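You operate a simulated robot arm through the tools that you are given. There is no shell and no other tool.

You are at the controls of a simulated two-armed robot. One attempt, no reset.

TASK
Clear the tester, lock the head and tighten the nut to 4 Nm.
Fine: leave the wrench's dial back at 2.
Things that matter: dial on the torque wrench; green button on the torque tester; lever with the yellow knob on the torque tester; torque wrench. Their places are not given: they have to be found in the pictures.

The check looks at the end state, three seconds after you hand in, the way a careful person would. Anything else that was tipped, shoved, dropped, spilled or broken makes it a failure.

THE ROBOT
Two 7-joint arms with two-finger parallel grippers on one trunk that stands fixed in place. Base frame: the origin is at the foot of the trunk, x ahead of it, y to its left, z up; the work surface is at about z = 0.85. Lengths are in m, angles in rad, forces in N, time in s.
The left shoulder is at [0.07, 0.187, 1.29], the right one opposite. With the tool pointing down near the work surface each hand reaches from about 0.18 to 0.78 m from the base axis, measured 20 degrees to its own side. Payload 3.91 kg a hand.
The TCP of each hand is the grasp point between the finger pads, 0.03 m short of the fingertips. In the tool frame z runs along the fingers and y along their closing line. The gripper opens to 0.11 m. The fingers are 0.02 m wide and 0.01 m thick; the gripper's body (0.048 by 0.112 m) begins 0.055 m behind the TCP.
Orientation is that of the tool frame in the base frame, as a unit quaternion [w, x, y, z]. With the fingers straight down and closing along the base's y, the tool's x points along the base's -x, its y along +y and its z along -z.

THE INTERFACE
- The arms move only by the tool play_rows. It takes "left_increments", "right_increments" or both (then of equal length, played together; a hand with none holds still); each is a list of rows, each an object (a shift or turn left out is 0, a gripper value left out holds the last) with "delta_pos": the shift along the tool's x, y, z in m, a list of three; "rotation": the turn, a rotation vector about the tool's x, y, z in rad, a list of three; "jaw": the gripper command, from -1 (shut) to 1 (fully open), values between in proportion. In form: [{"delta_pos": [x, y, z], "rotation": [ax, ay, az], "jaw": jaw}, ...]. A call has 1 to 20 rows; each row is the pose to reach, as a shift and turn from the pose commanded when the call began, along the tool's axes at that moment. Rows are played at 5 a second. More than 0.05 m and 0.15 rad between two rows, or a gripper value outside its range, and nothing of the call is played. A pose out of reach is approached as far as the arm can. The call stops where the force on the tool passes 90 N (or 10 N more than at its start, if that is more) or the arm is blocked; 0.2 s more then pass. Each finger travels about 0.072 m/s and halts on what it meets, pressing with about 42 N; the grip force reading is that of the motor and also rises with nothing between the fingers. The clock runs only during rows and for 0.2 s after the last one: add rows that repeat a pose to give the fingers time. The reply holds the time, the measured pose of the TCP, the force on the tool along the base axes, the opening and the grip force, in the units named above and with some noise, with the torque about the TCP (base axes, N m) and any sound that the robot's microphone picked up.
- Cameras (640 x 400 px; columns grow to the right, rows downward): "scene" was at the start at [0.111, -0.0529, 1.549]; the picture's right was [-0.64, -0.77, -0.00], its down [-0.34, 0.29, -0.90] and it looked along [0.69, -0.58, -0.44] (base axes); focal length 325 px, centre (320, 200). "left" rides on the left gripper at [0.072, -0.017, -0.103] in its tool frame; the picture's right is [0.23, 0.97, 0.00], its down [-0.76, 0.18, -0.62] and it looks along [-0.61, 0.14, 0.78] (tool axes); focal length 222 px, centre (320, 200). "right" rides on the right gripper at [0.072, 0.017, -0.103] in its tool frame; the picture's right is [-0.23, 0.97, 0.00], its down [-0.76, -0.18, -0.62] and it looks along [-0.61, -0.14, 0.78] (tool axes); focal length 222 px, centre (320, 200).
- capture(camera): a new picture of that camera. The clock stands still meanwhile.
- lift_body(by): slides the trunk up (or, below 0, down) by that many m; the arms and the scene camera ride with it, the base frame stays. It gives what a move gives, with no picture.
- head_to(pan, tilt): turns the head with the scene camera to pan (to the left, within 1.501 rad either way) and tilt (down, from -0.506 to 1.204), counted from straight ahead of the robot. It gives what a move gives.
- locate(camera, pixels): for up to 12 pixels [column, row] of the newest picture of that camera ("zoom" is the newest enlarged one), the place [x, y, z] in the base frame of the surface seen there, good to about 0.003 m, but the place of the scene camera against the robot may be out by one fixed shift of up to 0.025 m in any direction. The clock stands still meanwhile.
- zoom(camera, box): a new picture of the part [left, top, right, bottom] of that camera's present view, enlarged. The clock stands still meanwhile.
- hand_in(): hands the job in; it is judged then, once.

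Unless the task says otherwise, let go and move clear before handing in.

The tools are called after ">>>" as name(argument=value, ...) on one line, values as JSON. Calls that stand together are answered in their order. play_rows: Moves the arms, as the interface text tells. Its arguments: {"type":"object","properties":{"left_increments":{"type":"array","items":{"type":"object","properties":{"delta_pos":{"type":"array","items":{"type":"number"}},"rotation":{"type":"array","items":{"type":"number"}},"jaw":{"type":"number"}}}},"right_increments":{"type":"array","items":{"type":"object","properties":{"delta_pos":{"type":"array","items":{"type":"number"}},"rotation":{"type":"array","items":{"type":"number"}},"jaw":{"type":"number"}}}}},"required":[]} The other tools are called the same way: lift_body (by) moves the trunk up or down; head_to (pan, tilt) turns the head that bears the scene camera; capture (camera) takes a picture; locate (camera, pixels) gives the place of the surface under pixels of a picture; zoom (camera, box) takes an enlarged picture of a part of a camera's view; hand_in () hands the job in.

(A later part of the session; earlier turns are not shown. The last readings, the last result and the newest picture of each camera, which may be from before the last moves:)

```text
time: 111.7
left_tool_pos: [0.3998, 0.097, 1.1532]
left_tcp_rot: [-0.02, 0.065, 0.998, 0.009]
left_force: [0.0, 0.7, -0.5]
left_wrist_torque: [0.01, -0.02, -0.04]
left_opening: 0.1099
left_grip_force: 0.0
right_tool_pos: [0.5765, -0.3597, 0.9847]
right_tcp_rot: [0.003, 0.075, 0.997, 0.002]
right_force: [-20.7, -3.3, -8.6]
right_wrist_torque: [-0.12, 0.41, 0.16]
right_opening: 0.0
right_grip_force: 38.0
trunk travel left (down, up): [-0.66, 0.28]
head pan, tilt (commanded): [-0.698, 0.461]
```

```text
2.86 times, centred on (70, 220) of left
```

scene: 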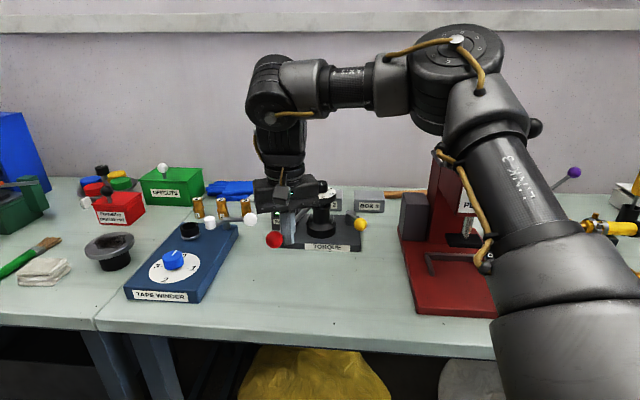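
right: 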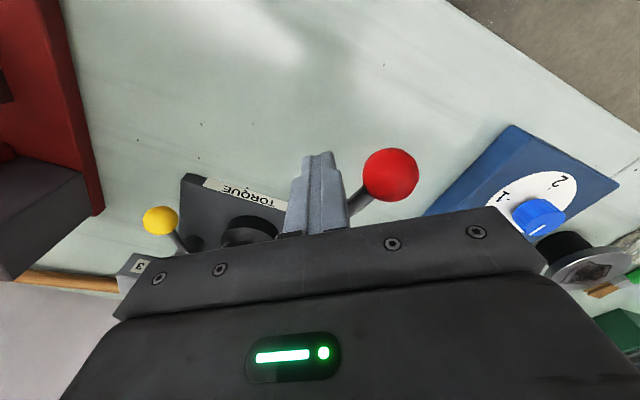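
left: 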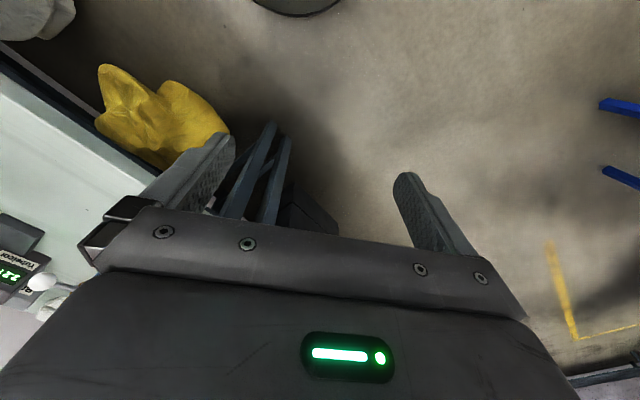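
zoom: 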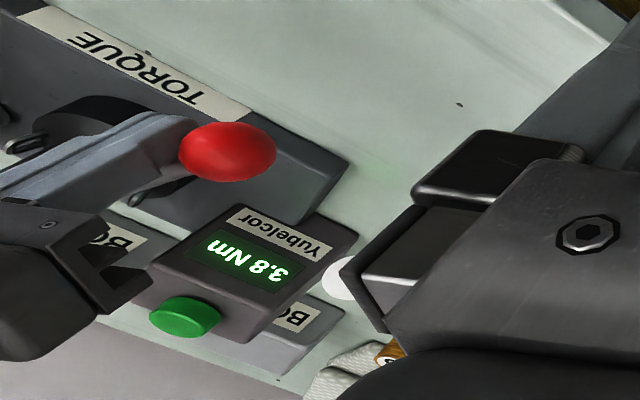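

About 3.7 Nm by force. Next step 2.5 mm.

>>> play_rows(right_increments=[{"delta_pos": [-0.0011, 0.0007, 0.0], "jaw": -1}, {"delta_pos": [-0.0022, 0.0013, 0.0], "jaw": -1}])

>>> zoom(camera="left", box=[0, 150, 140, 290])

```text
time: 112.3
left_tool_pos: [0.3985, 0.0957, 1.1529]
left_tcp_rot: [-0.019, 0.065, 0.998, 0.009]
left_force: [0.5, -0.1, -0.9]
left_wrist_torque: [0.03, -0.02, -0.03]
left_opening: 0.1097
left_grip_force: 0.1
right_tool_pos: [0.58, -0.3587, 0.9867]
right_tcp_rot: [0.004, 0.075, 0.997, 0.003]
right_force: [-20.6, -4.3, -7.0]
right_wrist_torque: [-0.12, 0.38, 0.09]
right_opening: 0.0
right_grip_force: 37.5
trunk travel left (down, up): [-0.66, 0.28]
head pan, tilt (commanded): [-0.698, 0.461]
```

```text
2.86 times, centred on (70, 220) of left
```

zoom: 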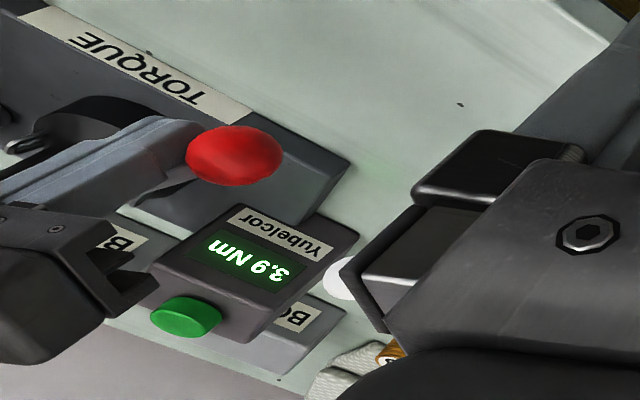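

3.9 Nm. Another 2 mm, listening for the click.

>>> play_rows(right_increments=[{"delta_pos": [-0.0009, 0.0005, 0.0], "jaw": -1}, {"delta_pos": [-0.0018, 0.001, 0.0], "jaw": -1}])

>>> zoom(camera="left", box=[0, 150, 140, 290])

```text
time: 112.9
left_tool_pos: [0.3987, 0.0973, 1.1534]
left_tcp_rot: [-0.019, 0.065, 0.998, 0.009]
left_force: [-1.1, -0.4, 0.1]
left_wrist_torque: [0.0, 0.0, -0.01]
left_opening: 0.11
left_grip_force: 0.1
right_tool_pos: [0.5814, -0.3572, 0.9862]
right_tcp_rot: [0.004, 0.074, 0.997, 0.003]
right_force: [-20.8, -3.5, -5.7]
right_wrist_torque: [-0.08, 0.38, 0.09]
right_opening: 0.0
right_grip_force: 37.6
trunk travel left (down, up): [-0.66, 0.28]
head pan, tilt (commanded): [-0.698, 0.461]
```

```text
2.86 times, centred on (70, 220) of left
```

zoom: 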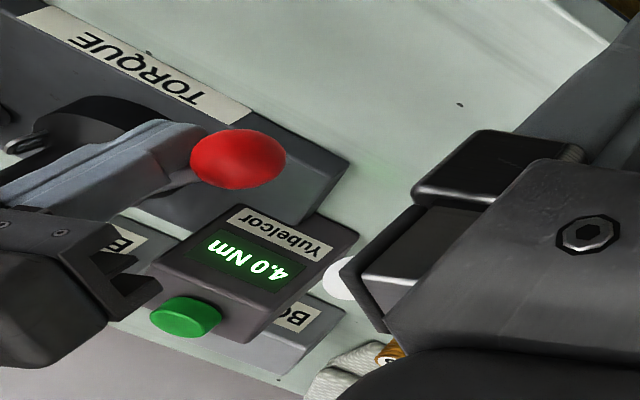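

The display reads 4.0 Nm, with no click heard yet. I'll add one very small step (about 1 mm) so that the wrench reaches its click point.

>>> play_rows(right_increments=[{"delta_pos": [-0.0005, 0.0003, 0.0], "jaw": -1}, {"delta_pos": [-0.001, 0.0005, 0.0], "jaw": -1}])

>>> zoom(camera="left", box=[0, 150, 140, 290])

```text
time: 113.5
left_tool_pos: [0.3995, 0.0964, 1.1517]
left_tcp_rot: [-0.02, 0.065, 0.998, 0.009]
left_force: [-0.3, 0.9, 0.0]
left_wrist_torque: [-0.02, -0.03, -0.01]
left_opening: 0.1098
left_grip_force: 0.1
right_tool_pos: [0.5817, -0.3555, 0.9865]
right_tcp_rot: [0.004, 0.074, 0.997, 0.002]
right_force: [-21.2, -4.6, -7.8]
right_wrist_torque: [-0.12, 0.42, 0.09]
right_opening: 0.0
right_grip_force: 37.5
trunk travel left (down, up): [-0.66, 0.28]
head pan, tilt (commanded): [-0.698, 0.461]
```

```text
2.86 times, centred on (70, 220) of left
```

zoom: 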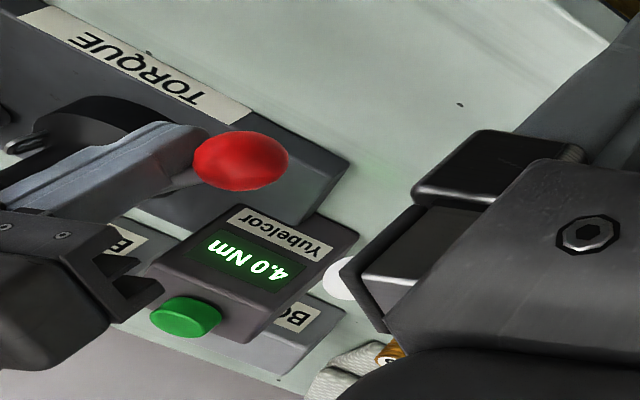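

Still 4.0 Nm. One more 1 mm step.

>>> play_rows(right_increments=[{"delta_pos": [-0.0005, 0.0003, 0.0], "jaw": -1}, {"delta_pos": [-0.001, 0.0005, 0.0], "jaw": -1}])

>>> zoom(camera="left", box=[0, 150, 140, 290])

```text
time: 114.1
left_tool_pos: [0.3983, 0.0959, 1.1533]
left_tcp_rot: [-0.02, 0.065, 0.998, 0.009]
left_force: [-0.1, 0.6, -0.8]
left_wrist_torque: [-0.01, -0.01, -0.04]
left_opening: 0.1101
left_grip_force: 0.1
right_tool_pos: [0.5835, -0.3586, 0.9866]
right_tcp_rot: [0.005, 0.075, 0.997, 0.003]
right_force: [-20.8, -6.7, -4.6]
right_wrist_torque: [-0.16, 0.36, 0.07]
right_opening: 0.0
right_grip_force: 37.6
trunk travel left (down, up): [-0.66, 0.28]
head pan, tilt (commanded): [-0.698, 0.461]
```

```text
2.86 times, centred on (70, 220) of left
```

zoom: 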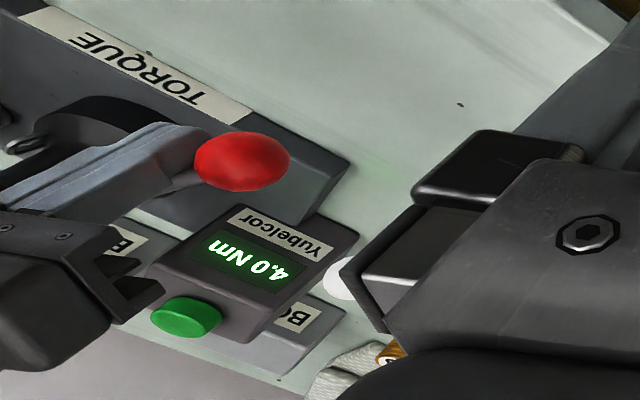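

Holding at 4.0 Nm (about 22 N at 0.18 m). I'll add 1.5 mm more; if it still doesn't click at 4.1 I stop.

>>> play_rows(right_increments=[{"delta_pos": [-0.0007, 0.0004, 0.0], "jaw": -1}, {"delta_pos": [-0.0014, 0.0007, 0.0], "jaw": -1}])

>>> zoom(camera="left", box=[0, 150, 140, 290])

```text
time: 114.7
left_tool_pos: [0.4005, 0.0981, 1.1526]
left_tcp_rot: [-0.019, 0.066, 0.998, 0.008]
left_force: [-0.7, 1.0, -0.1]
left_wrist_torque: [-0.04, 0.05, 0.04]
left_opening: 0.1102
left_grip_force: 0.0
right_tool_pos: [0.5876, -0.3554, 0.9885]
right_tcp_rot: [0.005, 0.074, 0.997, 0.002]
right_force: [-3.3, -1.7, 3.3]
right_wrist_torque: [0.06, 0.02, 0.05]
right_opening: 0.0
right_grip_force: 38.0
trunk travel left (down, up): [-0.66, 0.28]
head pan, tilt (commanded): [-0.698, 0.461]
```

```text
2.86 times, centred on (70, 220) of left
```

zoom: 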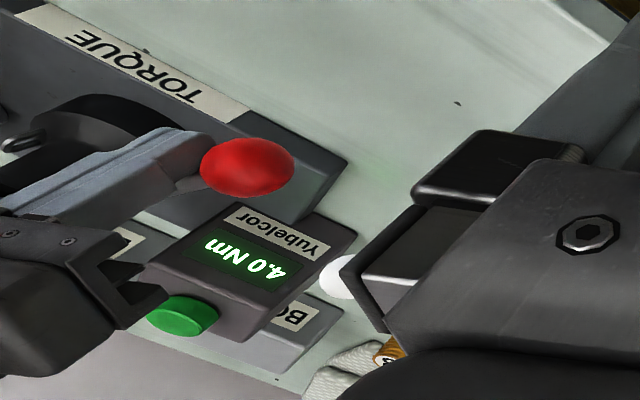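

The force dropped suddenly from 21 N to 4 N: the wrench has released at 4.0 Nm and the display holds 4.0. I stop pulling, back off and lift clear.

>>> play_rows(right_increments=[{"delta_pos": [0.0124, -0.0083, 0.0], "jaw": -1}, {"delta_pos": [0.0248, -0.0166, 0.0], "jaw": -1}, {"delta_pos": [0.0248, -0.0166, -0.04], "jaw": -1}, {"delta_pos": [0.0248, -0.0166, -0.08], "jaw": -1}, {"delta_pos": [0.0248, -0.03, -0.11], "jaw": -1}, {"delta_pos": [0.0248, -0.05, -0.14], "jaw": -1}])

>>> zoom(camera="scene", box=[220, 150, 400, 300])

>>> capture(camera="right")

```text
time: 116.1
left_tool_pos: [0.4006, 0.0985, 1.153]
left_tcp_rot: [-0.02, 0.065, 0.998, 0.008]
left_force: [-0.1, 0.7, -0.6]
left_wrist_torque: [0.01, -0.02, -0.01]
left_opening: 0.1099
left_grip_force: 0.0
right_tool_pos: [0.5523, -0.4014, 1.1253]
right_tcp_rot: [0.003, 0.076, 0.997, 0.002]
right_force: [0.2, 0.4, 0.1]
right_wrist_torque: [-0.03, 0.0, -0.03]
right_opening: 0.0
right_grip_force: 38.0
trunk travel left (down, up): [-0.66, 0.28]
head pan, tilt (commanded): [-0.698, 0.461]
```

```text
2.67 times, centred on (310, 225) of scene
```

zoom: 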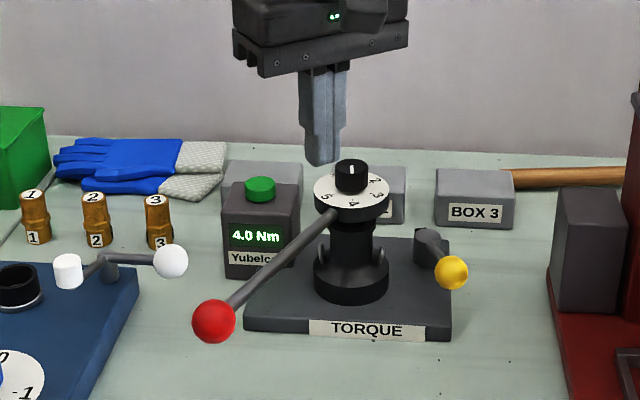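

```text
taken
```

right: 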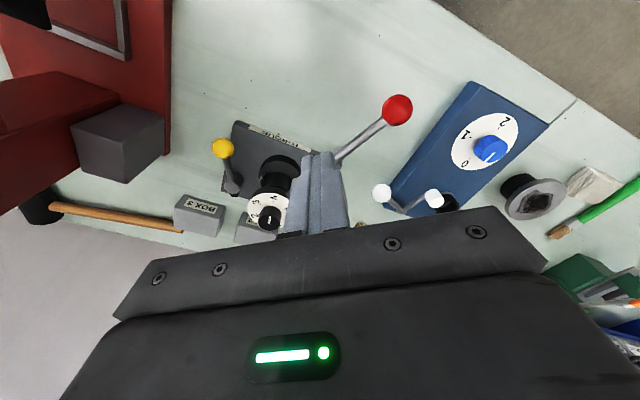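

The display stays at 4.0 Nm. For the dial I'll raise the trunk again by 0.09 m and pre-turn the hand to about +46°, so that it can rotate the knob counter-clockwise back to 2.

>>> play_rows(right_increments=[{"delta_pos": [0.0016, -0.034, -0.01], "jaw": -1}, {"delta_pos": [0.0031, -0.068, -0.02], "jaw": -1}, {"delta_pos": [0.0047, -0.1019, -0.03], "jaw": -1}])

>>> lift_body(by=0.09)

>>> play_rows(right_increments=[{"rotation": [0, 0, 0.13], "jaw": 0.1}, {"rotation": [0, 0, 0.26], "jaw": 0.1}, {"rotation": [0, 0, 0.39], "jaw": 0.1}, {"rotation": [0, 0, 0.52], "jaw": 0.1}, {"rotation": [0, 0, 0.65], "jaw": 0.1}])

>>> play_rows(right_increments=[{"rotation": [-0.0239, -0.0842, 0]}, {"rotation": [-0.0477, -0.1684, 0]}])

>>> capture(camera="right")

>>> capture(camera="scene")

```text
time: 116.9
left_tool_pos: [0.401, 0.0983, 1.1519]
left_tcp_rot: [-0.02, 0.064, 0.998, 0.008]
left_force: [0.6, 0.2, -0.3]
left_wrist_torque: [0.02, 0.04, 0.01]
left_opening: 0.11
left_grip_force: 0.1
right_tool_pos: [0.5358, -0.5026, 1.1542]
right_tcp_rot: [0.003, 0.074, 0.997, 0.002]
right_force: [0.3, 0.4, 0.0]
right_wrist_torque: [0.03, 0.01, 0.01]
right_opening: 0.0001
right_grip_force: 37.2
trunk travel left (down, up): [-0.66, 0.28]
head pan, tilt (commanded): [-0.698, 0.461]
```

```text
time: 118.1
left_tool_pos: [0.4022, 0.0982, 1.2418]
left_tcp_rot: [-0.02, 0.065, 0.998, 0.009]
left_force: [0.3, 0.1, 0.6]
left_wrist_torque: [0.0, -0.01, 0.03]
left_opening: 0.1098
left_grip_force: 0.0
right_tool_pos: [0.5359, -0.5034, 1.2442]
right_tcp_rot: [0.003, 0.076, 0.997, 0.002]
right_force: [0.4, 0.1, -0.7]
right_wrist_torque: [0.01, 0.0, -0.03]
right_opening: 0.0003
right_grip_force: 38.4
trunk travel left (down, up): [-0.75, 0.19]
head pan, tilt (commanded): [-0.698, 0.461]
```

```text
time: 119.3
left_tool_pos: [0.4018, 0.0982, 1.2417]
left_tcp_rot: [-0.021, 0.064, 0.998, 0.008]
left_force: [0.0, 0.2, -0.4]
left_wrist_torque: [-0.03, 0.03, 0.02]
left_opening: 0.1102
left_grip_force: 0.1
right_tool_pos: [0.5355, -0.5029, 1.2446]
right_tcp_rot: [0.002, 0.39, 0.921, 0.004]
right_force: [0.4, 0.8, 1.5]
right_wrist_torque: [0.03, -0.01, 0.04]
right_opening: 0.0605
right_grip_force: 0.1
trunk travel left (down, up): [-0.75, 0.19]
head pan, tilt (commanded): [-0.698, 0.461]
```

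```text
time: 119.9
left_tool_pos: [0.4001, 0.0972, 1.2429]
left_tcp_rot: [-0.02, 0.065, 0.998, 0.009]
left_force: [-0.3, -0.6, -0.5]
left_wrist_torque: [0.0, -0.01, 0.01]
left_opening: 0.1099
left_grip_force: 0.1
right_tool_pos: [0.5341, -0.5026, 1.2449]
right_tcp_rot: [0.089, 0.388, 0.917, -0.007]
right_force: [-0.9, -0.5, -0.7]
right_wrist_torque: [-0.01, -0.01, -0.01]
right_opening: 0.0603
right_grip_force: 0.1
trunk travel left (down, up): [-0.75, 0.19]
head pan, tilt (commanded): [-0.698, 0.461]
```

```text
taken
```

right: 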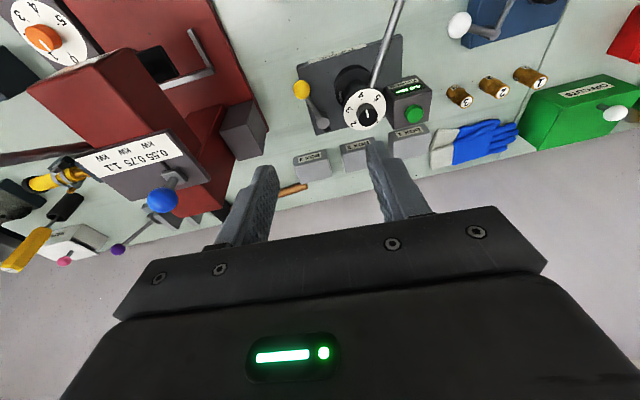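

```text
taken
```

scene: 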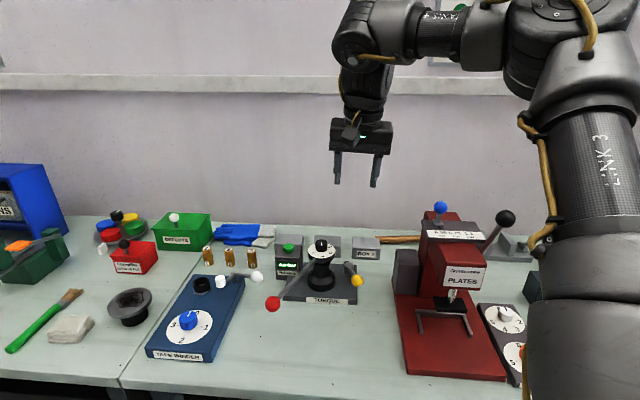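

The hand is open 60 mm, at +46°, tilted 10°. I'll re-check the dial's centre and pointer from here.

>>> zoom(camera="right", box=[335, 80, 400, 140])

>>> locate(camera="zoom", pixels=[[310, 220], [330, 220], [320, 200], [320, 240], [300, 230], [340, 200]])

```text
6.67 times, centred on (368, 110) of right
```

zoom: 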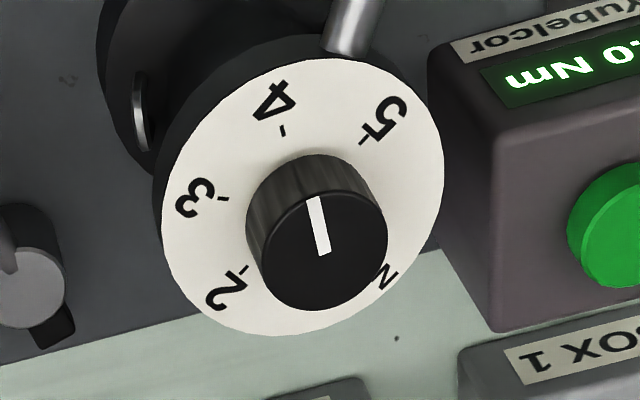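

```text
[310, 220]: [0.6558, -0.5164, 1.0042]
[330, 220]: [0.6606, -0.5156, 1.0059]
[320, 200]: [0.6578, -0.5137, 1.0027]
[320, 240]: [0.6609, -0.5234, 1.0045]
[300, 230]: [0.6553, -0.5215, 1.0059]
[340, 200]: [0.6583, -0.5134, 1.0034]
```

The knob's centre is confirmed at (0.663, -0.524) with the pointer on 4. I move over it with the tips just above its top.

>>> play_rows(right_increments=[{"delta_pos": [-0.0107, 0.0108, 0.0363]}, {"delta_pos": [-0.0213, 0.0216, 0.0726]}, {"delta_pos": [-0.032, 0.0324, 0.1089]}, {"delta_pos": [-0.0427, 0.0432, 0.1451]}, {"delta_pos": [-0.0533, 0.054, 0.1814]}, {"delta_pos": [-0.064, 0.0648, 0.2177]}, {"delta_pos": [-0.064, 0.0648, 0.2177]}])

>>> capture(camera="right")

>>> zoom(camera="scene", box=[270, 190, 390, 300])

```text
time: 121.5
left_tool_pos: [0.3998, 0.0979, 1.2431]
left_tcp_rot: [-0.02, 0.065, 0.998, 0.009]
left_force: [-0.6, 0.6, -0.1]
left_wrist_torque: [-0.01, 0.03, 0.04]
left_opening: 0.11
left_grip_force: 0.2
right_tool_pos: [0.6602, -0.5208, 1.0464]
right_tcp_rot: [0.09, 0.387, 0.918, -0.007]
right_force: [-0.8, -0.1, 0.0]
right_wrist_torque: [0.0, 0.0, 0.01]
right_opening: 0.0603
right_grip_force: 0.1
trunk travel left (down, up): [-0.75, 0.19]
head pan, tilt (commanded): [-0.698, 0.461]
```

```text
taken
```

right: 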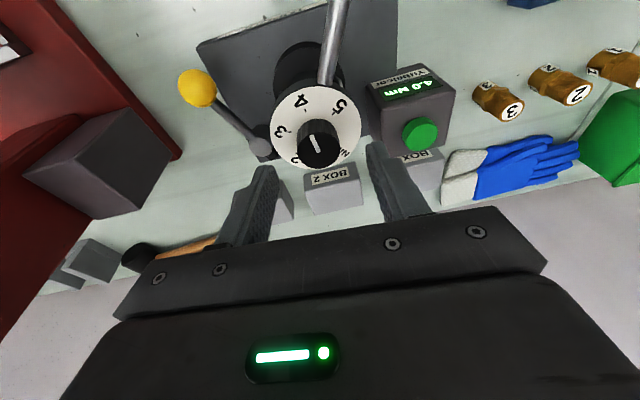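

```text
3.64 times, centred on (330, 245) of scene
```

zoom: 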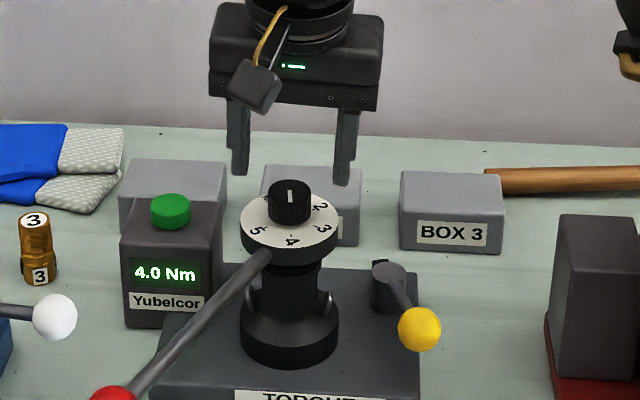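

Reached without a warning. I lower the fingers around the knob (with a 2 mm centring correction from the first grip) and close.

>>> play_rows(right_increments=[{"delta_pos": [0.0014, -0.0012, 0.012]}, {"delta_pos": [0.0027, -0.0024, 0.0241]}, {"delta_pos": [0.0027, -0.0024, 0.0241]}])

>>> play_rows(right_increments=[{"jaw": -0.3}, {"jaw": -0.5}, {"jaw": -1}, {"jaw": -1}])

>>> zoom(camera="right", box=[240, 70, 420, 210])

```text
time: 122.3
left_tool_pos: [0.401, 0.0987, 1.2419]
left_tcp_rot: [-0.02, 0.065, 0.998, 0.008]
left_force: [-0.1, -0.1, 0.1]
left_wrist_torque: [0.01, 0.0, -0.01]
left_opening: 0.11
left_grip_force: 0.2
right_tool_pos: [0.6588, -0.5231, 1.0207]
right_tcp_rot: [0.09, 0.388, 0.917, -0.009]
right_force: [-0.6, -0.3, -1.1]
right_wrist_torque: [0.0, -0.01, 0.01]
right_opening: 0.0605
right_grip_force: 0.1
trunk travel left (down, up): [-0.75, 0.19]
head pan, tilt (commanded): [-0.698, 0.461]
```

```text
time: 123.3
left_tool_pos: [0.4017, 0.0998, 1.2422]
left_tcp_rot: [-0.022, 0.065, 0.998, 0.008]
left_force: [0.4, 0.2, 0.3]
left_wrist_torque: [0.04, 0.02, -0.03]
left_opening: 0.1099
left_grip_force: 0.0
right_tool_pos: [0.6603, -0.5203, 1.0205]
right_tcp_rot: [0.089, 0.387, 0.918, -0.008]
right_force: [6.9, 6.2, -0.2]
right_wrist_torque: [-0.18, 0.14, 0.02]
right_opening: 0.0306
right_grip_force: 44.4
trunk travel left (down, up): [-0.75, 0.19]
head pan, tilt (commanded): [-0.698, 0.461]
```

```text
2.86 times, centred on (330, 140) of right
```

zoom: 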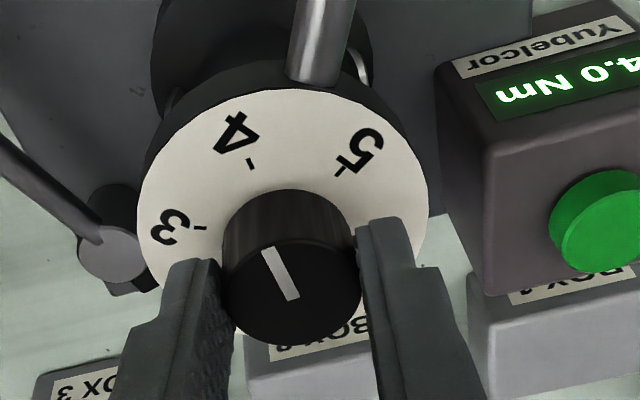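

Gripped gently (30.6 mm). I turn counter-clockwise by 0.8 rad first and check.

>>> play_rows(right_increments=[{"rotation": [0, 0, -0.1], "jaw": -1}, {"rotation": [0, 0, -0.2], "jaw": -1}, {"rotation": [0, 0, -0.3], "jaw": -1}, {"rotation": [0, 0, -0.4], "jaw": -1}, {"rotation": [0, 0, -0.5], "jaw": -1}, {"rotation": [0, 0, -0.6], "jaw": -1}, {"rotation": [0, 0, -0.7], "jaw": -1}, {"rotation": [0, 0, -0.8], "jaw": -1}])

>>> zoom(camera="right", box=[240, 70, 420, 210])

>>> zoom(camera="scene", box=[250, 190, 390, 310])

```text
time: 125.1
left_tool_pos: [0.4012, 0.0992, 1.2412]
left_tcp_rot: [-0.021, 0.066, 0.998, 0.008]
left_force: [0.7, 0.2, -0.1]
left_wrist_torque: [-0.01, -0.01, 0.01]
left_opening: 0.1101
left_grip_force: 0.1
right_tool_pos: [0.661, -0.5225, 1.0211]
right_tcp_rot: [0.08, 0.0, 0.996, -0.044]
right_force: [11.3, 7.6, 8.0]
right_wrist_torque: [1.08, -1.21, 0.07]
right_opening: 0.0314
right_grip_force: 44.9
trunk travel left (down, up): [-0.75, 0.19]
head pan, tilt (commanded): [-0.698, 0.461]
```

```text
2.86 times, centred on (330, 140) of right
```

zoom: 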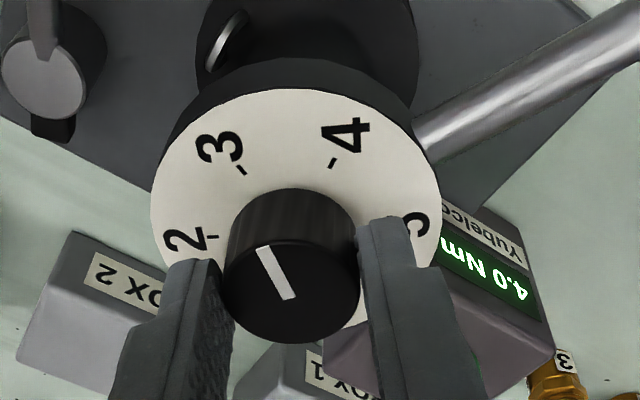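

```text
3.33 times, centred on (320, 250) of scene
```

zoom: 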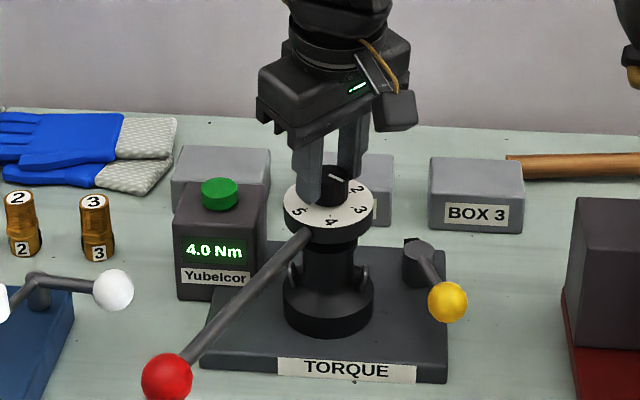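

The knob follows, the display and the handle are unchanged. Another 0.8 rad counter-clockwise.

>>> play_rows(right_increments=[{"rotation": [0, 0, -0.1], "jaw": -1}, {"rotation": [0, 0, -0.2], "jaw": -1}, {"rotation": [0, 0, -0.3], "jaw": -1}, {"rotation": [0, 0, -0.4], "jaw": -1}, {"rotation": [0, 0, -0.5], "jaw": -1}, {"rotation": [0, 0, -0.6], "jaw": -1}, {"rotation": [0, 0, -0.7], "jaw": -1}, {"rotation": [0, 0, -0.8], "jaw": -1}])

>>> zoom(camera="right", box=[240, 70, 420, 210])

>>> zoom(camera="scene", box=[250, 190, 390, 310])

```text
time: 126.9
left_tool_pos: [0.4013, 0.0988, 1.2417]
left_tcp_rot: [-0.021, 0.065, 0.998, 0.009]
left_force: [0.5, -0.9, 0.2]
left_wrist_torque: [0.02, 0.0, 0.04]
left_opening: 0.1101
left_grip_force: 0.1
right_tool_pos: [0.6596, -0.5221, 1.0213]
right_tcp_rot: [0.057, -0.39, 0.916, -0.071]
right_force: [10.6, 0.1, 13.2]
right_wrist_torque: [1.24, -0.84, 0.02]
right_opening: 0.0325
right_grip_force: 45.2
trunk travel left (down, up): [-0.75, 0.19]
head pan, tilt (commanded): [-0.698, 0.461]
```

```text
2.86 times, centred on (330, 140) of right
```

zoom: 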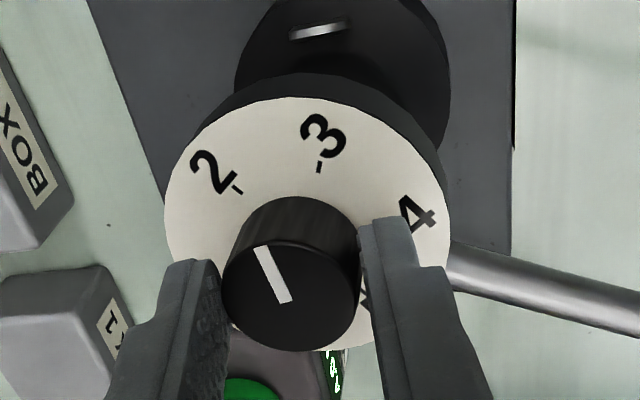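

```text
3.33 times, centred on (320, 250) of scene
```

zoom: 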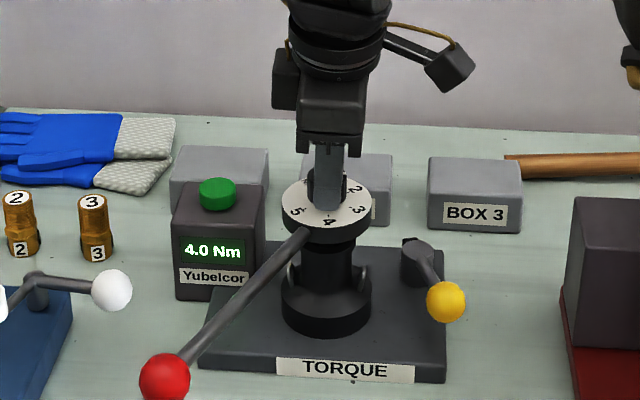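

About 92° done; the pointer is between 3 and 2. I turn the remaining 0.48 rad.

>>> play_rows(right_increments=[{"rotation": [0, 0, -0.1], "jaw": -1}, {"rotation": [0, 0, -0.2], "jaw": -1}, {"rotation": [0, 0, -0.3], "jaw": -1}, {"rotation": [0, 0, -0.4], "jaw": -1}, {"rotation": [0, 0, -0.48], "jaw": -1}, {"rotation": [0, 0, -0.48], "jaw": -1}])

>>> zoom(camera="right", box=[240, 70, 420, 210])

>>> zoom(camera="scene", box=[300, 205, 350, 255])

```text
time: 128.3
left_tool_pos: [0.4017, 0.0982, 1.2407]
left_tcp_rot: [-0.02, 0.065, 0.998, 0.009]
left_force: [-0.2, 0.0, 0.5]
left_wrist_torque: [-0.05, 0.01, 0.0]
left_opening: 0.1097
left_grip_force: 0.1
right_tool_pos: [0.6595, -0.5237, 1.0219]
right_tcp_rot: [0.037, -0.595, 0.799, -0.082]
right_force: [11.9, -5.8, 14.8]
right_wrist_torque: [0.66, -0.24, -0.01]
right_opening: 0.0324
right_grip_force: 45.2
trunk travel left (down, up): [-0.75, 0.19]
head pan, tilt (commanded): [-0.698, 0.461]
```

```text
2.86 times, centred on (330, 140) of right
```

zoom: 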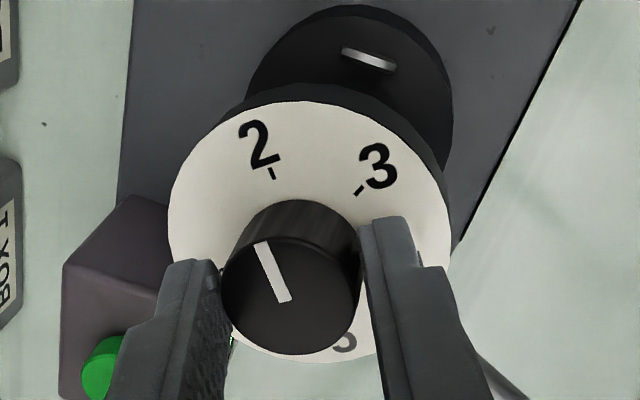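

```text
8.00 times, centred on (325, 230) of scene
```

zoom: 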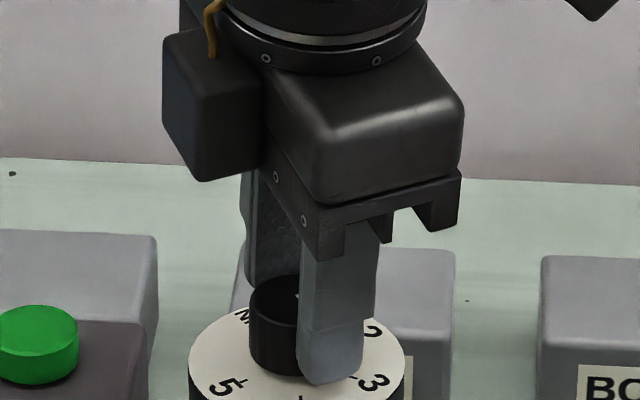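

Total about 119°; comparing with the first aligned picture, tick 2 at (271, 174) suggests roughly 3–4° more is needed. I add 0.06 rad and then release.

>>> play_rows(right_increments=[{"rotation": [0, 0, -0.03], "jaw": -1}, {"rotation": [0, 0, -0.06], "jaw": -1}, {"rotation": [0, 0, -0.06], "jaw": -1}])

>>> play_rows(right_increments=[{"jaw": -0.2}, {"jaw": 0.1}, {"jaw": 0.1}])

>>> zoom(camera="right", box=[240, 70, 420, 210])

>>> zoom(camera="scene", box=[300, 205, 350, 255])

```text
time: 129.1
left_tool_pos: [0.4013, 0.0974, 1.2413]
left_tcp_rot: [-0.02, 0.065, 0.998, 0.009]
left_force: [-0.7, 0.4, -0.2]
left_wrist_torque: [-0.01, 0.0, 0.0]
left_opening: 0.1103
left_grip_force: 0.1
right_tool_pos: [0.6599, -0.5217, 1.0209]
right_tcp_rot: [0.036, -0.619, 0.78, -0.083]
right_force: [13.0, -6.3, 15.8]
right_wrist_torque: [0.95, -0.16, -0.06]
right_opening: 0.0324
right_grip_force: 44.6
trunk travel left (down, up): [-0.75, 0.19]
head pan, tilt (commanded): [-0.698, 0.461]
```

```text
time: 129.9
left_tool_pos: [0.4003, 0.0984, 1.2421]
left_tcp_rot: [-0.021, 0.065, 0.998, 0.008]
left_force: [-0.1, -0.5, -0.5]
left_wrist_torque: [0.01, -0.03, 0.0]
left_opening: 0.11
left_grip_force: 0.0
right_tool_pos: [0.6599, -0.5232, 1.02]
right_tcp_rot: [0.035, -0.619, 0.781, -0.082]
right_force: [0.5, 0.1, -0.1]
right_wrist_torque: [-0.02, 0.01, 0.03]
right_opening: 0.0604
right_grip_force: 0.1
trunk travel left (down, up): [-0.75, 0.19]
head pan, tilt (commanded): [-0.698, 0.461]
```

```text
2.86 times, centred on (330, 140) of right
```

zoom: 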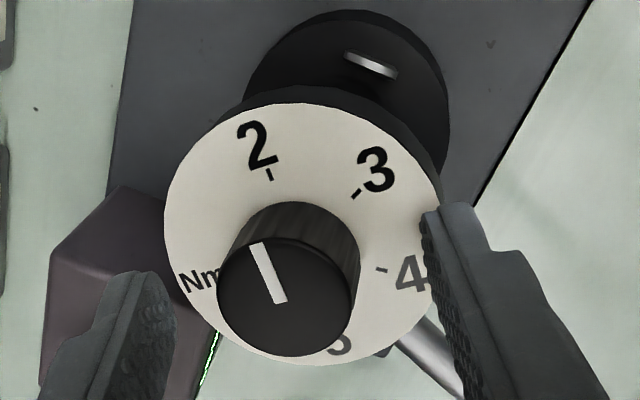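

```text
8.00 times, centred on (325, 230) of scene
```

zoom: 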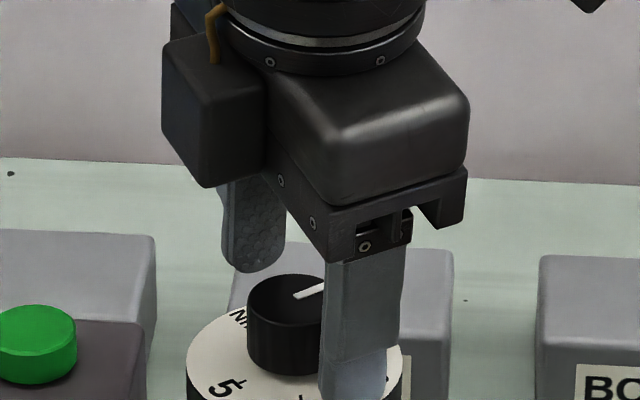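

The knob is released, with the fingers well clear. I rise straight up by 0.12 m and check the dial.

>>> play_rows(right_increments=[{"delta_pos": [0.0014, -0.0051, -0.0296]}, {"delta_pos": [0.0028, -0.0103, -0.0592]}, {"delta_pos": [0.0042, -0.0154, -0.0887]}, {"delta_pos": [0.0056, -0.0206, -0.1183]}])

>>> capture(camera="right")

>>> zoom(camera="scene", box=[303, 228, 337, 258])

>>> zoom(camera="scene", box=[230, 190, 400, 320])

```text
time: 130.9
left_tool_pos: [0.4002, 0.0981, 1.2428]
left_tcp_rot: [-0.02, 0.064, 0.998, 0.008]
left_force: [-0.9, 0.0, -0.5]
left_wrist_torque: [-0.02, 0.02, 0.02]
left_opening: 0.1098
left_grip_force: 0.0
right_tool_pos: [0.6507, -0.5207, 1.1399]
right_tcp_rot: [0.037, -0.619, 0.78, -0.083]
right_force: [0.1, -0.3, -0.5]
right_wrist_torque: [-0.03, -0.02, 0.02]
right_opening: 0.0605
right_grip_force: 0.0
right hand out of reach, approached as far as the arm can: row 4
trunk travel left (down, up): [-0.75, 0.19]
head pan, tilt (commanded): [-0.698, 0.461]
```

```text
taken
```

right: 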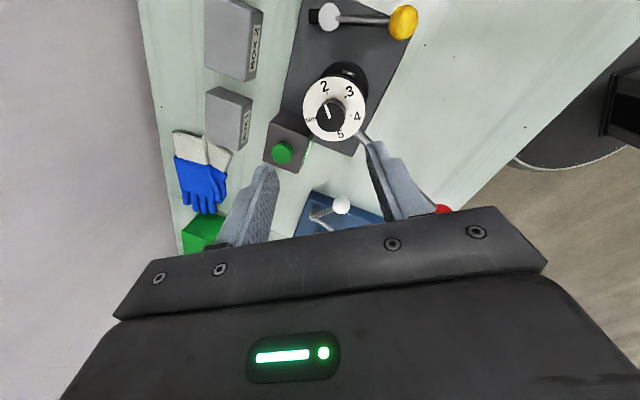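

```text
13.33 times, centred on (320, 243) of scene
```

zoom: 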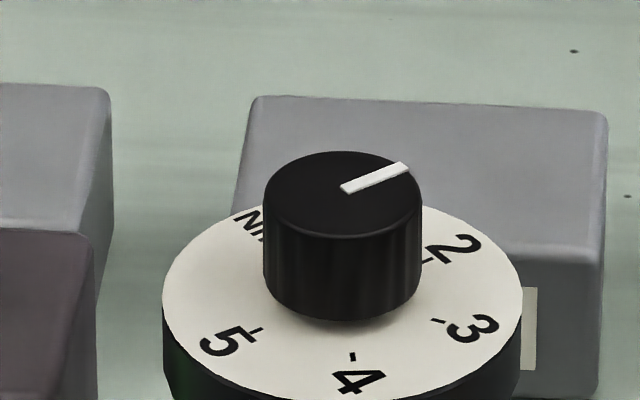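

```text
3.08 times, centred on (315, 255) of scene
```

zoom: 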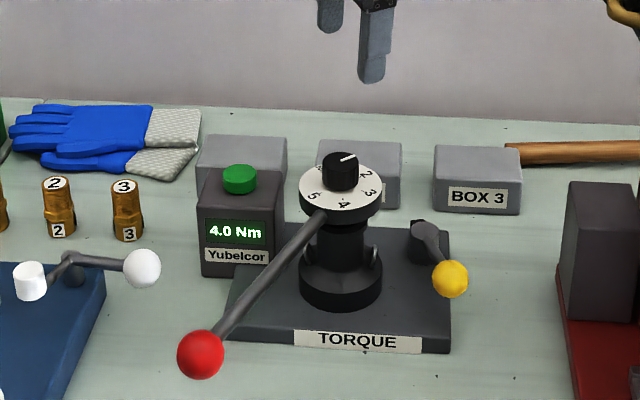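

The display shows 4.0 Nm, but the pointer seems about 6° short of the 2 mark (pointer at -30°, tick at -37°). I'll enlarge more to measure it properly.

>>> zoom(camera="scene", box=[310, 236, 332, 256])

>>> zoom(camera="right", box=[295, 65, 375, 150])

```text
16.00 times, centred on (321, 246) of scene
```

zoom: 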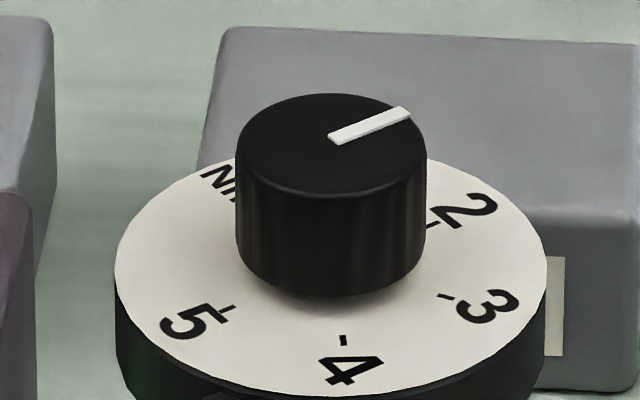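

```text
4.71 times, centred on (335, 108) of right
```

zoom: 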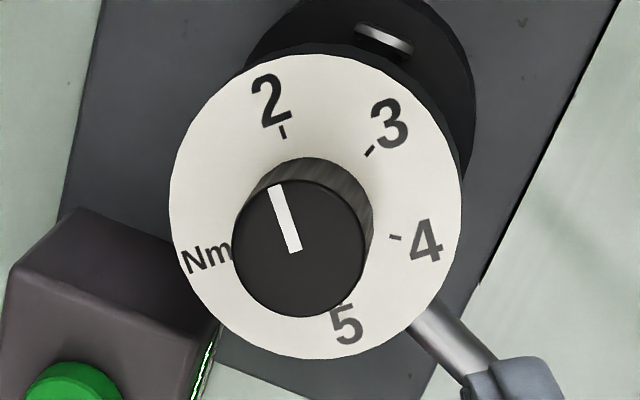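

Both views agree: the pointer is about 6° short of 2 (dial about 2.1), because the knob shifted when the loaded fingers opened. I'll turn the hand back for a mid-range grip, better centred, and correct by that small angle.

>>> play_rows(right_increments=[{"rotation": [0, 0, 0.14]}, {"rotation": [0, 0, 0.28]}, {"rotation": [0, 0, 0.42]}, {"rotation": [0, 0, 0.56]}, {"rotation": [0, 0, 0.7]}, {"rotation": [0, 0, 0.8]}])

>>> capture(camera="right")

```text
time: 132.3
left_tool_pos: [0.4015, 0.0967, 1.2423]
left_tcp_rot: [-0.021, 0.063, 0.998, 0.008]
left_force: [-0.2, 0.2, -0.7]
left_wrist_torque: [0.03, 0.0, -0.03]
left_opening: 0.1101
left_grip_force: 0.1
right_tool_pos: [0.651, -0.5224, 1.1368]
right_tcp_rot: [0.065, -0.265, 0.96, -0.063]
right_force: [-0.1, -0.1, 1.1]
right_wrist_torque: [0.02, -0.03, -0.02]
right_opening: 0.0606
right_grip_force: 0.1
trunk travel left (down, up): [-0.75, 0.19]
head pan, tilt (commanded): [-0.698, 0.461]
```

```text
taken
```

right: 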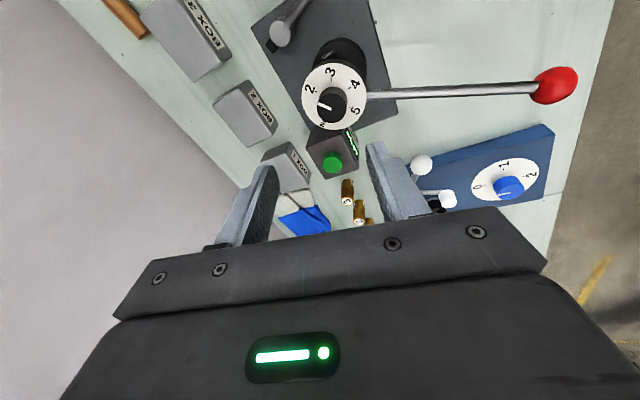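

Now the hand is at about -30° yaw. I descend over the knob, using the centre refined from the two earlier grips (0.665, -0.523).

>>> play_rows(right_increments=[{"delta_pos": [-0.0003, 0.0038, 0.0305]}, {"delta_pos": [-0.0005, 0.0075, 0.0611]}, {"delta_pos": [-0.0008, 0.0113, 0.0916]}, {"delta_pos": [0.0002, 0.013, 0.103]}, {"delta_pos": [0.0013, 0.0148, 0.1142]}, {"delta_pos": [0.0013, 0.0148, 0.1142]}])

>>> zoom(camera="right", box=[240, 70, 420, 210])

```text
time: 133.7
left_tool_pos: [0.4011, 0.0971, 1.2422]
left_tcp_rot: [-0.019, 0.065, 0.998, 0.008]
left_force: [-0.2, -1.0, -0.1]
left_wrist_torque: [-0.02, -0.01, 0.0]
left_opening: 0.1104
left_grip_force: 0.1
right_tool_pos: [0.6615, -0.5203, 1.0229]
right_tcp_rot: [0.067, -0.266, 0.96, -0.062]
right_force: [-0.1, 0.5, -0.3]
right_wrist_torque: [0.01, 0.0, -0.03]
right_opening: 0.0603
right_grip_force: 0.0
trunk travel left (down, up): [-0.75, 0.19]
head pan, tilt (commanded): [-0.698, 0.461]
```

```text
2.86 times, centred on (330, 140) of right
```

zoom: 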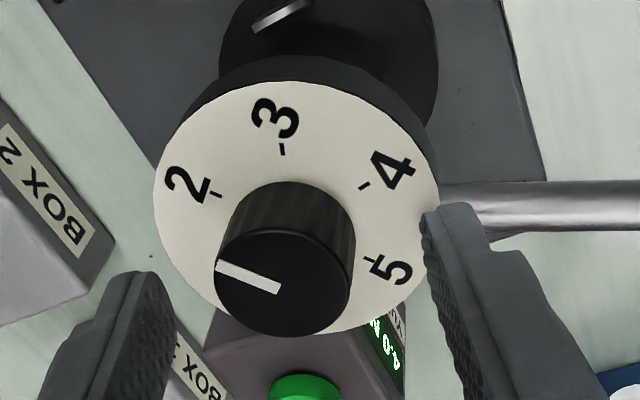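

Centred over the knob, no contact. I close the jaw and look at the side load.

>>> play_rows(right_increments=[{"jaw": -0.3}, {"jaw": -0.4}, {"jaw": -1}, {"jaw": -1}])

>>> zoom(camera="right", box=[240, 70, 420, 210])

```text
time: 134.7
left_tool_pos: [0.4022, 0.0979, 1.2421]
left_tcp_rot: [-0.021, 0.065, 0.998, 0.01]
left_force: [0.1, 0.0, -0.1]
left_wrist_torque: [0.0, 0.01, 0.0]
left_opening: 0.11
left_grip_force: 0.1
right_tool_pos: [0.662, -0.5203, 1.0228]
right_tcp_rot: [0.066, -0.265, 0.96, -0.063]
right_force: [4.7, -5.6, 3.4]
right_wrist_torque: [-0.03, 0.26, 0.01]
right_opening: 0.0322
right_grip_force: 45.0
trunk travel left (down, up): [-0.75, 0.19]
head pan, tilt (commanded): [-0.698, 0.461]
```

```text
2.86 times, centred on (330, 140) of right
```

zoom: 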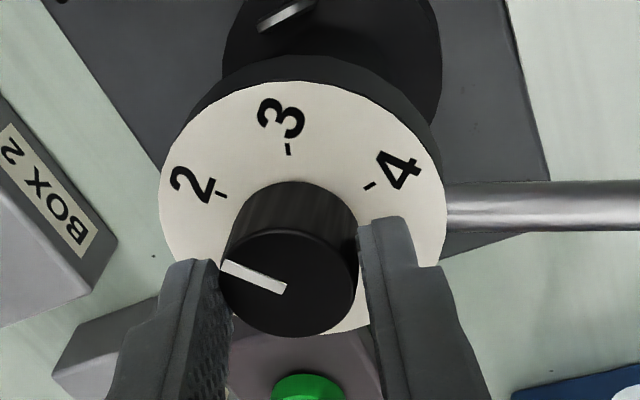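

Only 7 N of side load now. I turn counter-clockwise by 0.12 rad and check the alignment while still holding.

>>> play_rows(right_increments=[{"rotation": [0, 0, -0.04], "jaw": -1}, {"rotation": [0, 0, -0.08], "jaw": -1}, {"rotation": [0, 0, -0.12], "jaw": -1}, {"rotation": [0, 0, -0.12], "jaw": -1}])

>>> zoom(camera="right", box=[240, 70, 420, 210])

>>> zoom(camera="scene", box=[303, 228, 337, 258])

```text
time: 135.7
left_tool_pos: [0.4004, 0.0965, 1.2419]
left_tcp_rot: [-0.02, 0.064, 0.998, 0.009]
left_force: [0.4, 0.4, 0.9]
left_wrist_torque: [-0.06, 0.02, -0.03]
left_opening: 0.11
left_grip_force: 0.0
right_tool_pos: [0.6612, -0.5196, 1.0228]
right_tcp_rot: [0.062, -0.323, 0.942, -0.066]
right_force: [7.3, -9.5, 6.6]
right_wrist_torque: [0.75, -0.66, -0.06]
right_opening: 0.0323
right_grip_force: 45.0
trunk travel left (down, up): [-0.75, 0.19]
head pan, tilt (commanded): [-0.698, 0.461]
```

```text
2.86 times, centred on (330, 140) of right
```

zoom: 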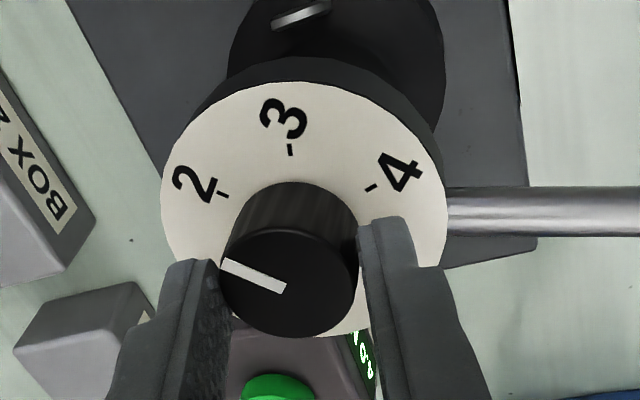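

```text
13.33 times, centred on (320, 243) of scene
```

zoom: 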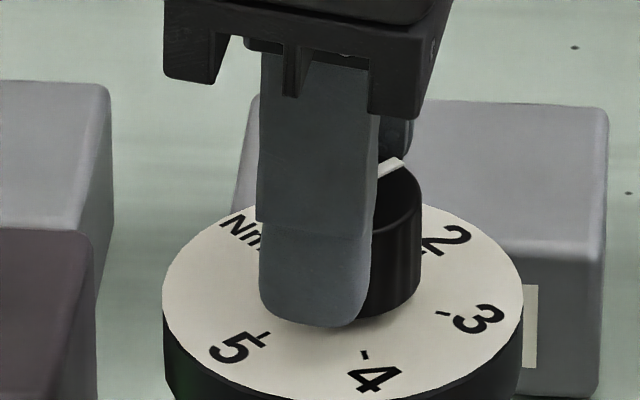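

The dial's face itself moved a little this time (tick 4 went from (352, 356) to (364, 354)), so the whole wrench turned with the knob. I'll check the handle and the display before doing anything more.

>>> zoom(camera="scene", box=[230, 190, 400, 320])

>>> zoom(camera="left", box=[0, 100, 140, 240])

```text
3.08 times, centred on (315, 255) of scene
```

zoom: 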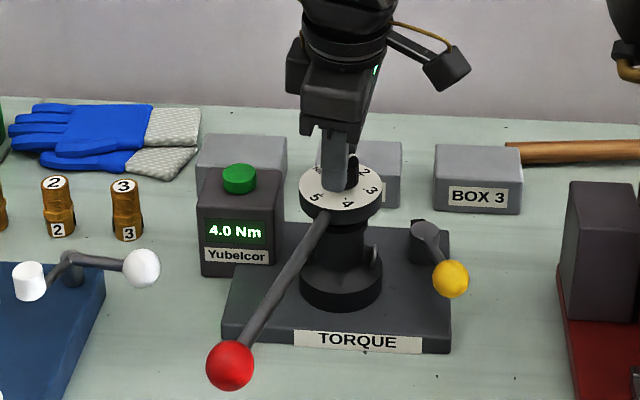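

```text
2.86 times, centred on (70, 170) of left
```

zoom: 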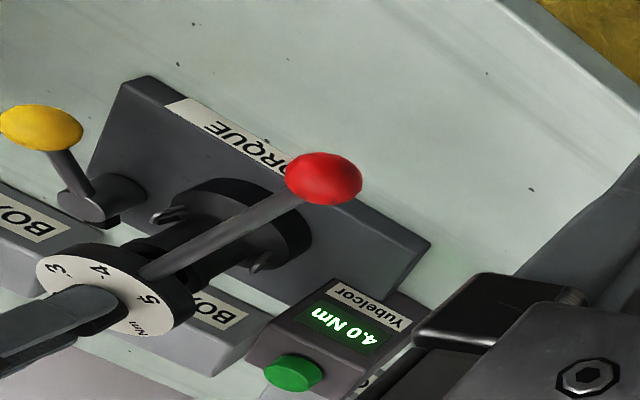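

The display still holds 4.0 Nm. The knob didn't turn relative to the face any more while the wrench moved 6° with it, so the dial is at its stop on 2; my earlier pictures of the starting state show the same small apparent offset. I'll relieve the side load and open gently.

>>> play_rows(right_increments=[{"delta_pos": [0.0, -0.001, -0.0005], "jaw": -1}, {"delta_pos": [0.0, -0.002, -0.001], "jaw": -1}, {"delta_pos": [0.0, -0.002, -0.001], "jaw": -1}])

```text
time: 136.5
left_tool_pos: [0.4022, 0.098, 1.242]
left_tcp_rot: [-0.02, 0.064, 0.998, 0.009]
left_force: [-0.4, -0.3, -0.5]
left_wrist_torque: [0.01, 0.03, 0.0]
left_opening: 0.1099
left_grip_force: 0.1
right_tool_pos: [0.6603, -0.5208, 1.023]
right_tcp_rot: [0.061, -0.323, 0.942, -0.065]
right_force: [2.0, 1.6, -4.7]
right_wrist_torque: [0.71, -0.19, 0.02]
right_opening: 0.0322
right_grip_force: 44.8
trunk travel left (down, up): [-0.75, 0.19]
head pan, tilt (commanded): [-0.698, 0.461]
```

The side load is now down to 2–5 N. I open the jaw in small stages.

>>> play_rows(right_increments=[{"jaw": -0.41}, {"jaw": -0.38}, {"jaw": -0.34}, {"jaw": -0.25}, {"jaw": -0.1}, {"jaw": 0.1}, {"jaw": 0.1}])

>>> zoom(camera="right", box=[240, 70, 420, 210])

>>> zoom(camera="scene", box=[303, 228, 337, 258])

```text
time: 138.1
left_tool_pos: [0.401, 0.0989, 1.2417]
left_tcp_rot: [-0.02, 0.064, 0.998, 0.009]
left_force: [0.2, -0.2, -0.1]
left_wrist_torque: [0.0, -0.01, -0.01]
left_opening: 0.1099
left_grip_force: 0.1
right_tool_pos: [0.6617, -0.5214, 1.0258]
right_tcp_rot: [0.062, -0.323, 0.942, -0.066]
right_force: [0.3, -0.5, 0.3]
right_wrist_torque: [0.02, 0.01, -0.01]
right_opening: 0.0605
right_grip_force: 0.2
trunk travel left (down, up): [-0.75, 0.19]
head pan, tilt (commanded): [-0.698, 0.461]
```

```text
2.86 times, centred on (330, 140) of right
```

zoom: 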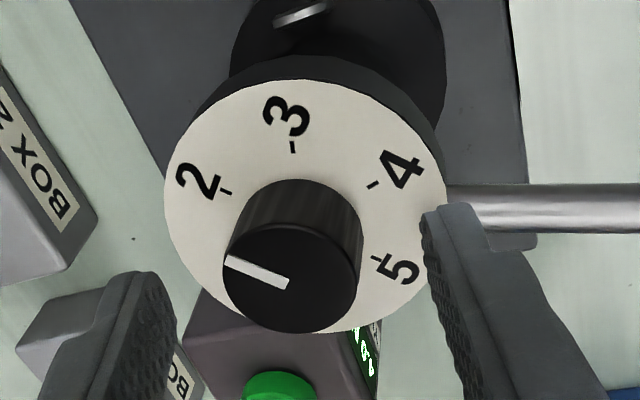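

```text
13.33 times, centred on (320, 243) of scene
```

zoom: 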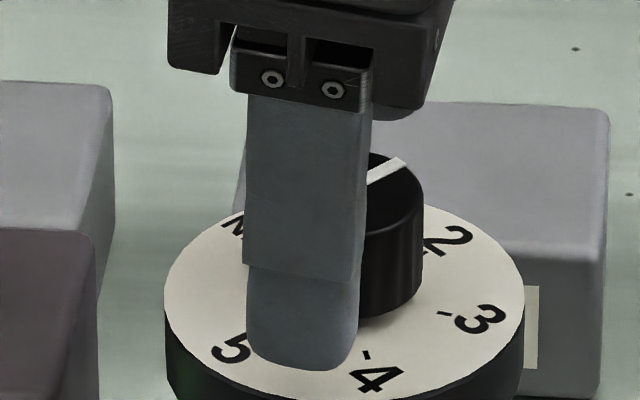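

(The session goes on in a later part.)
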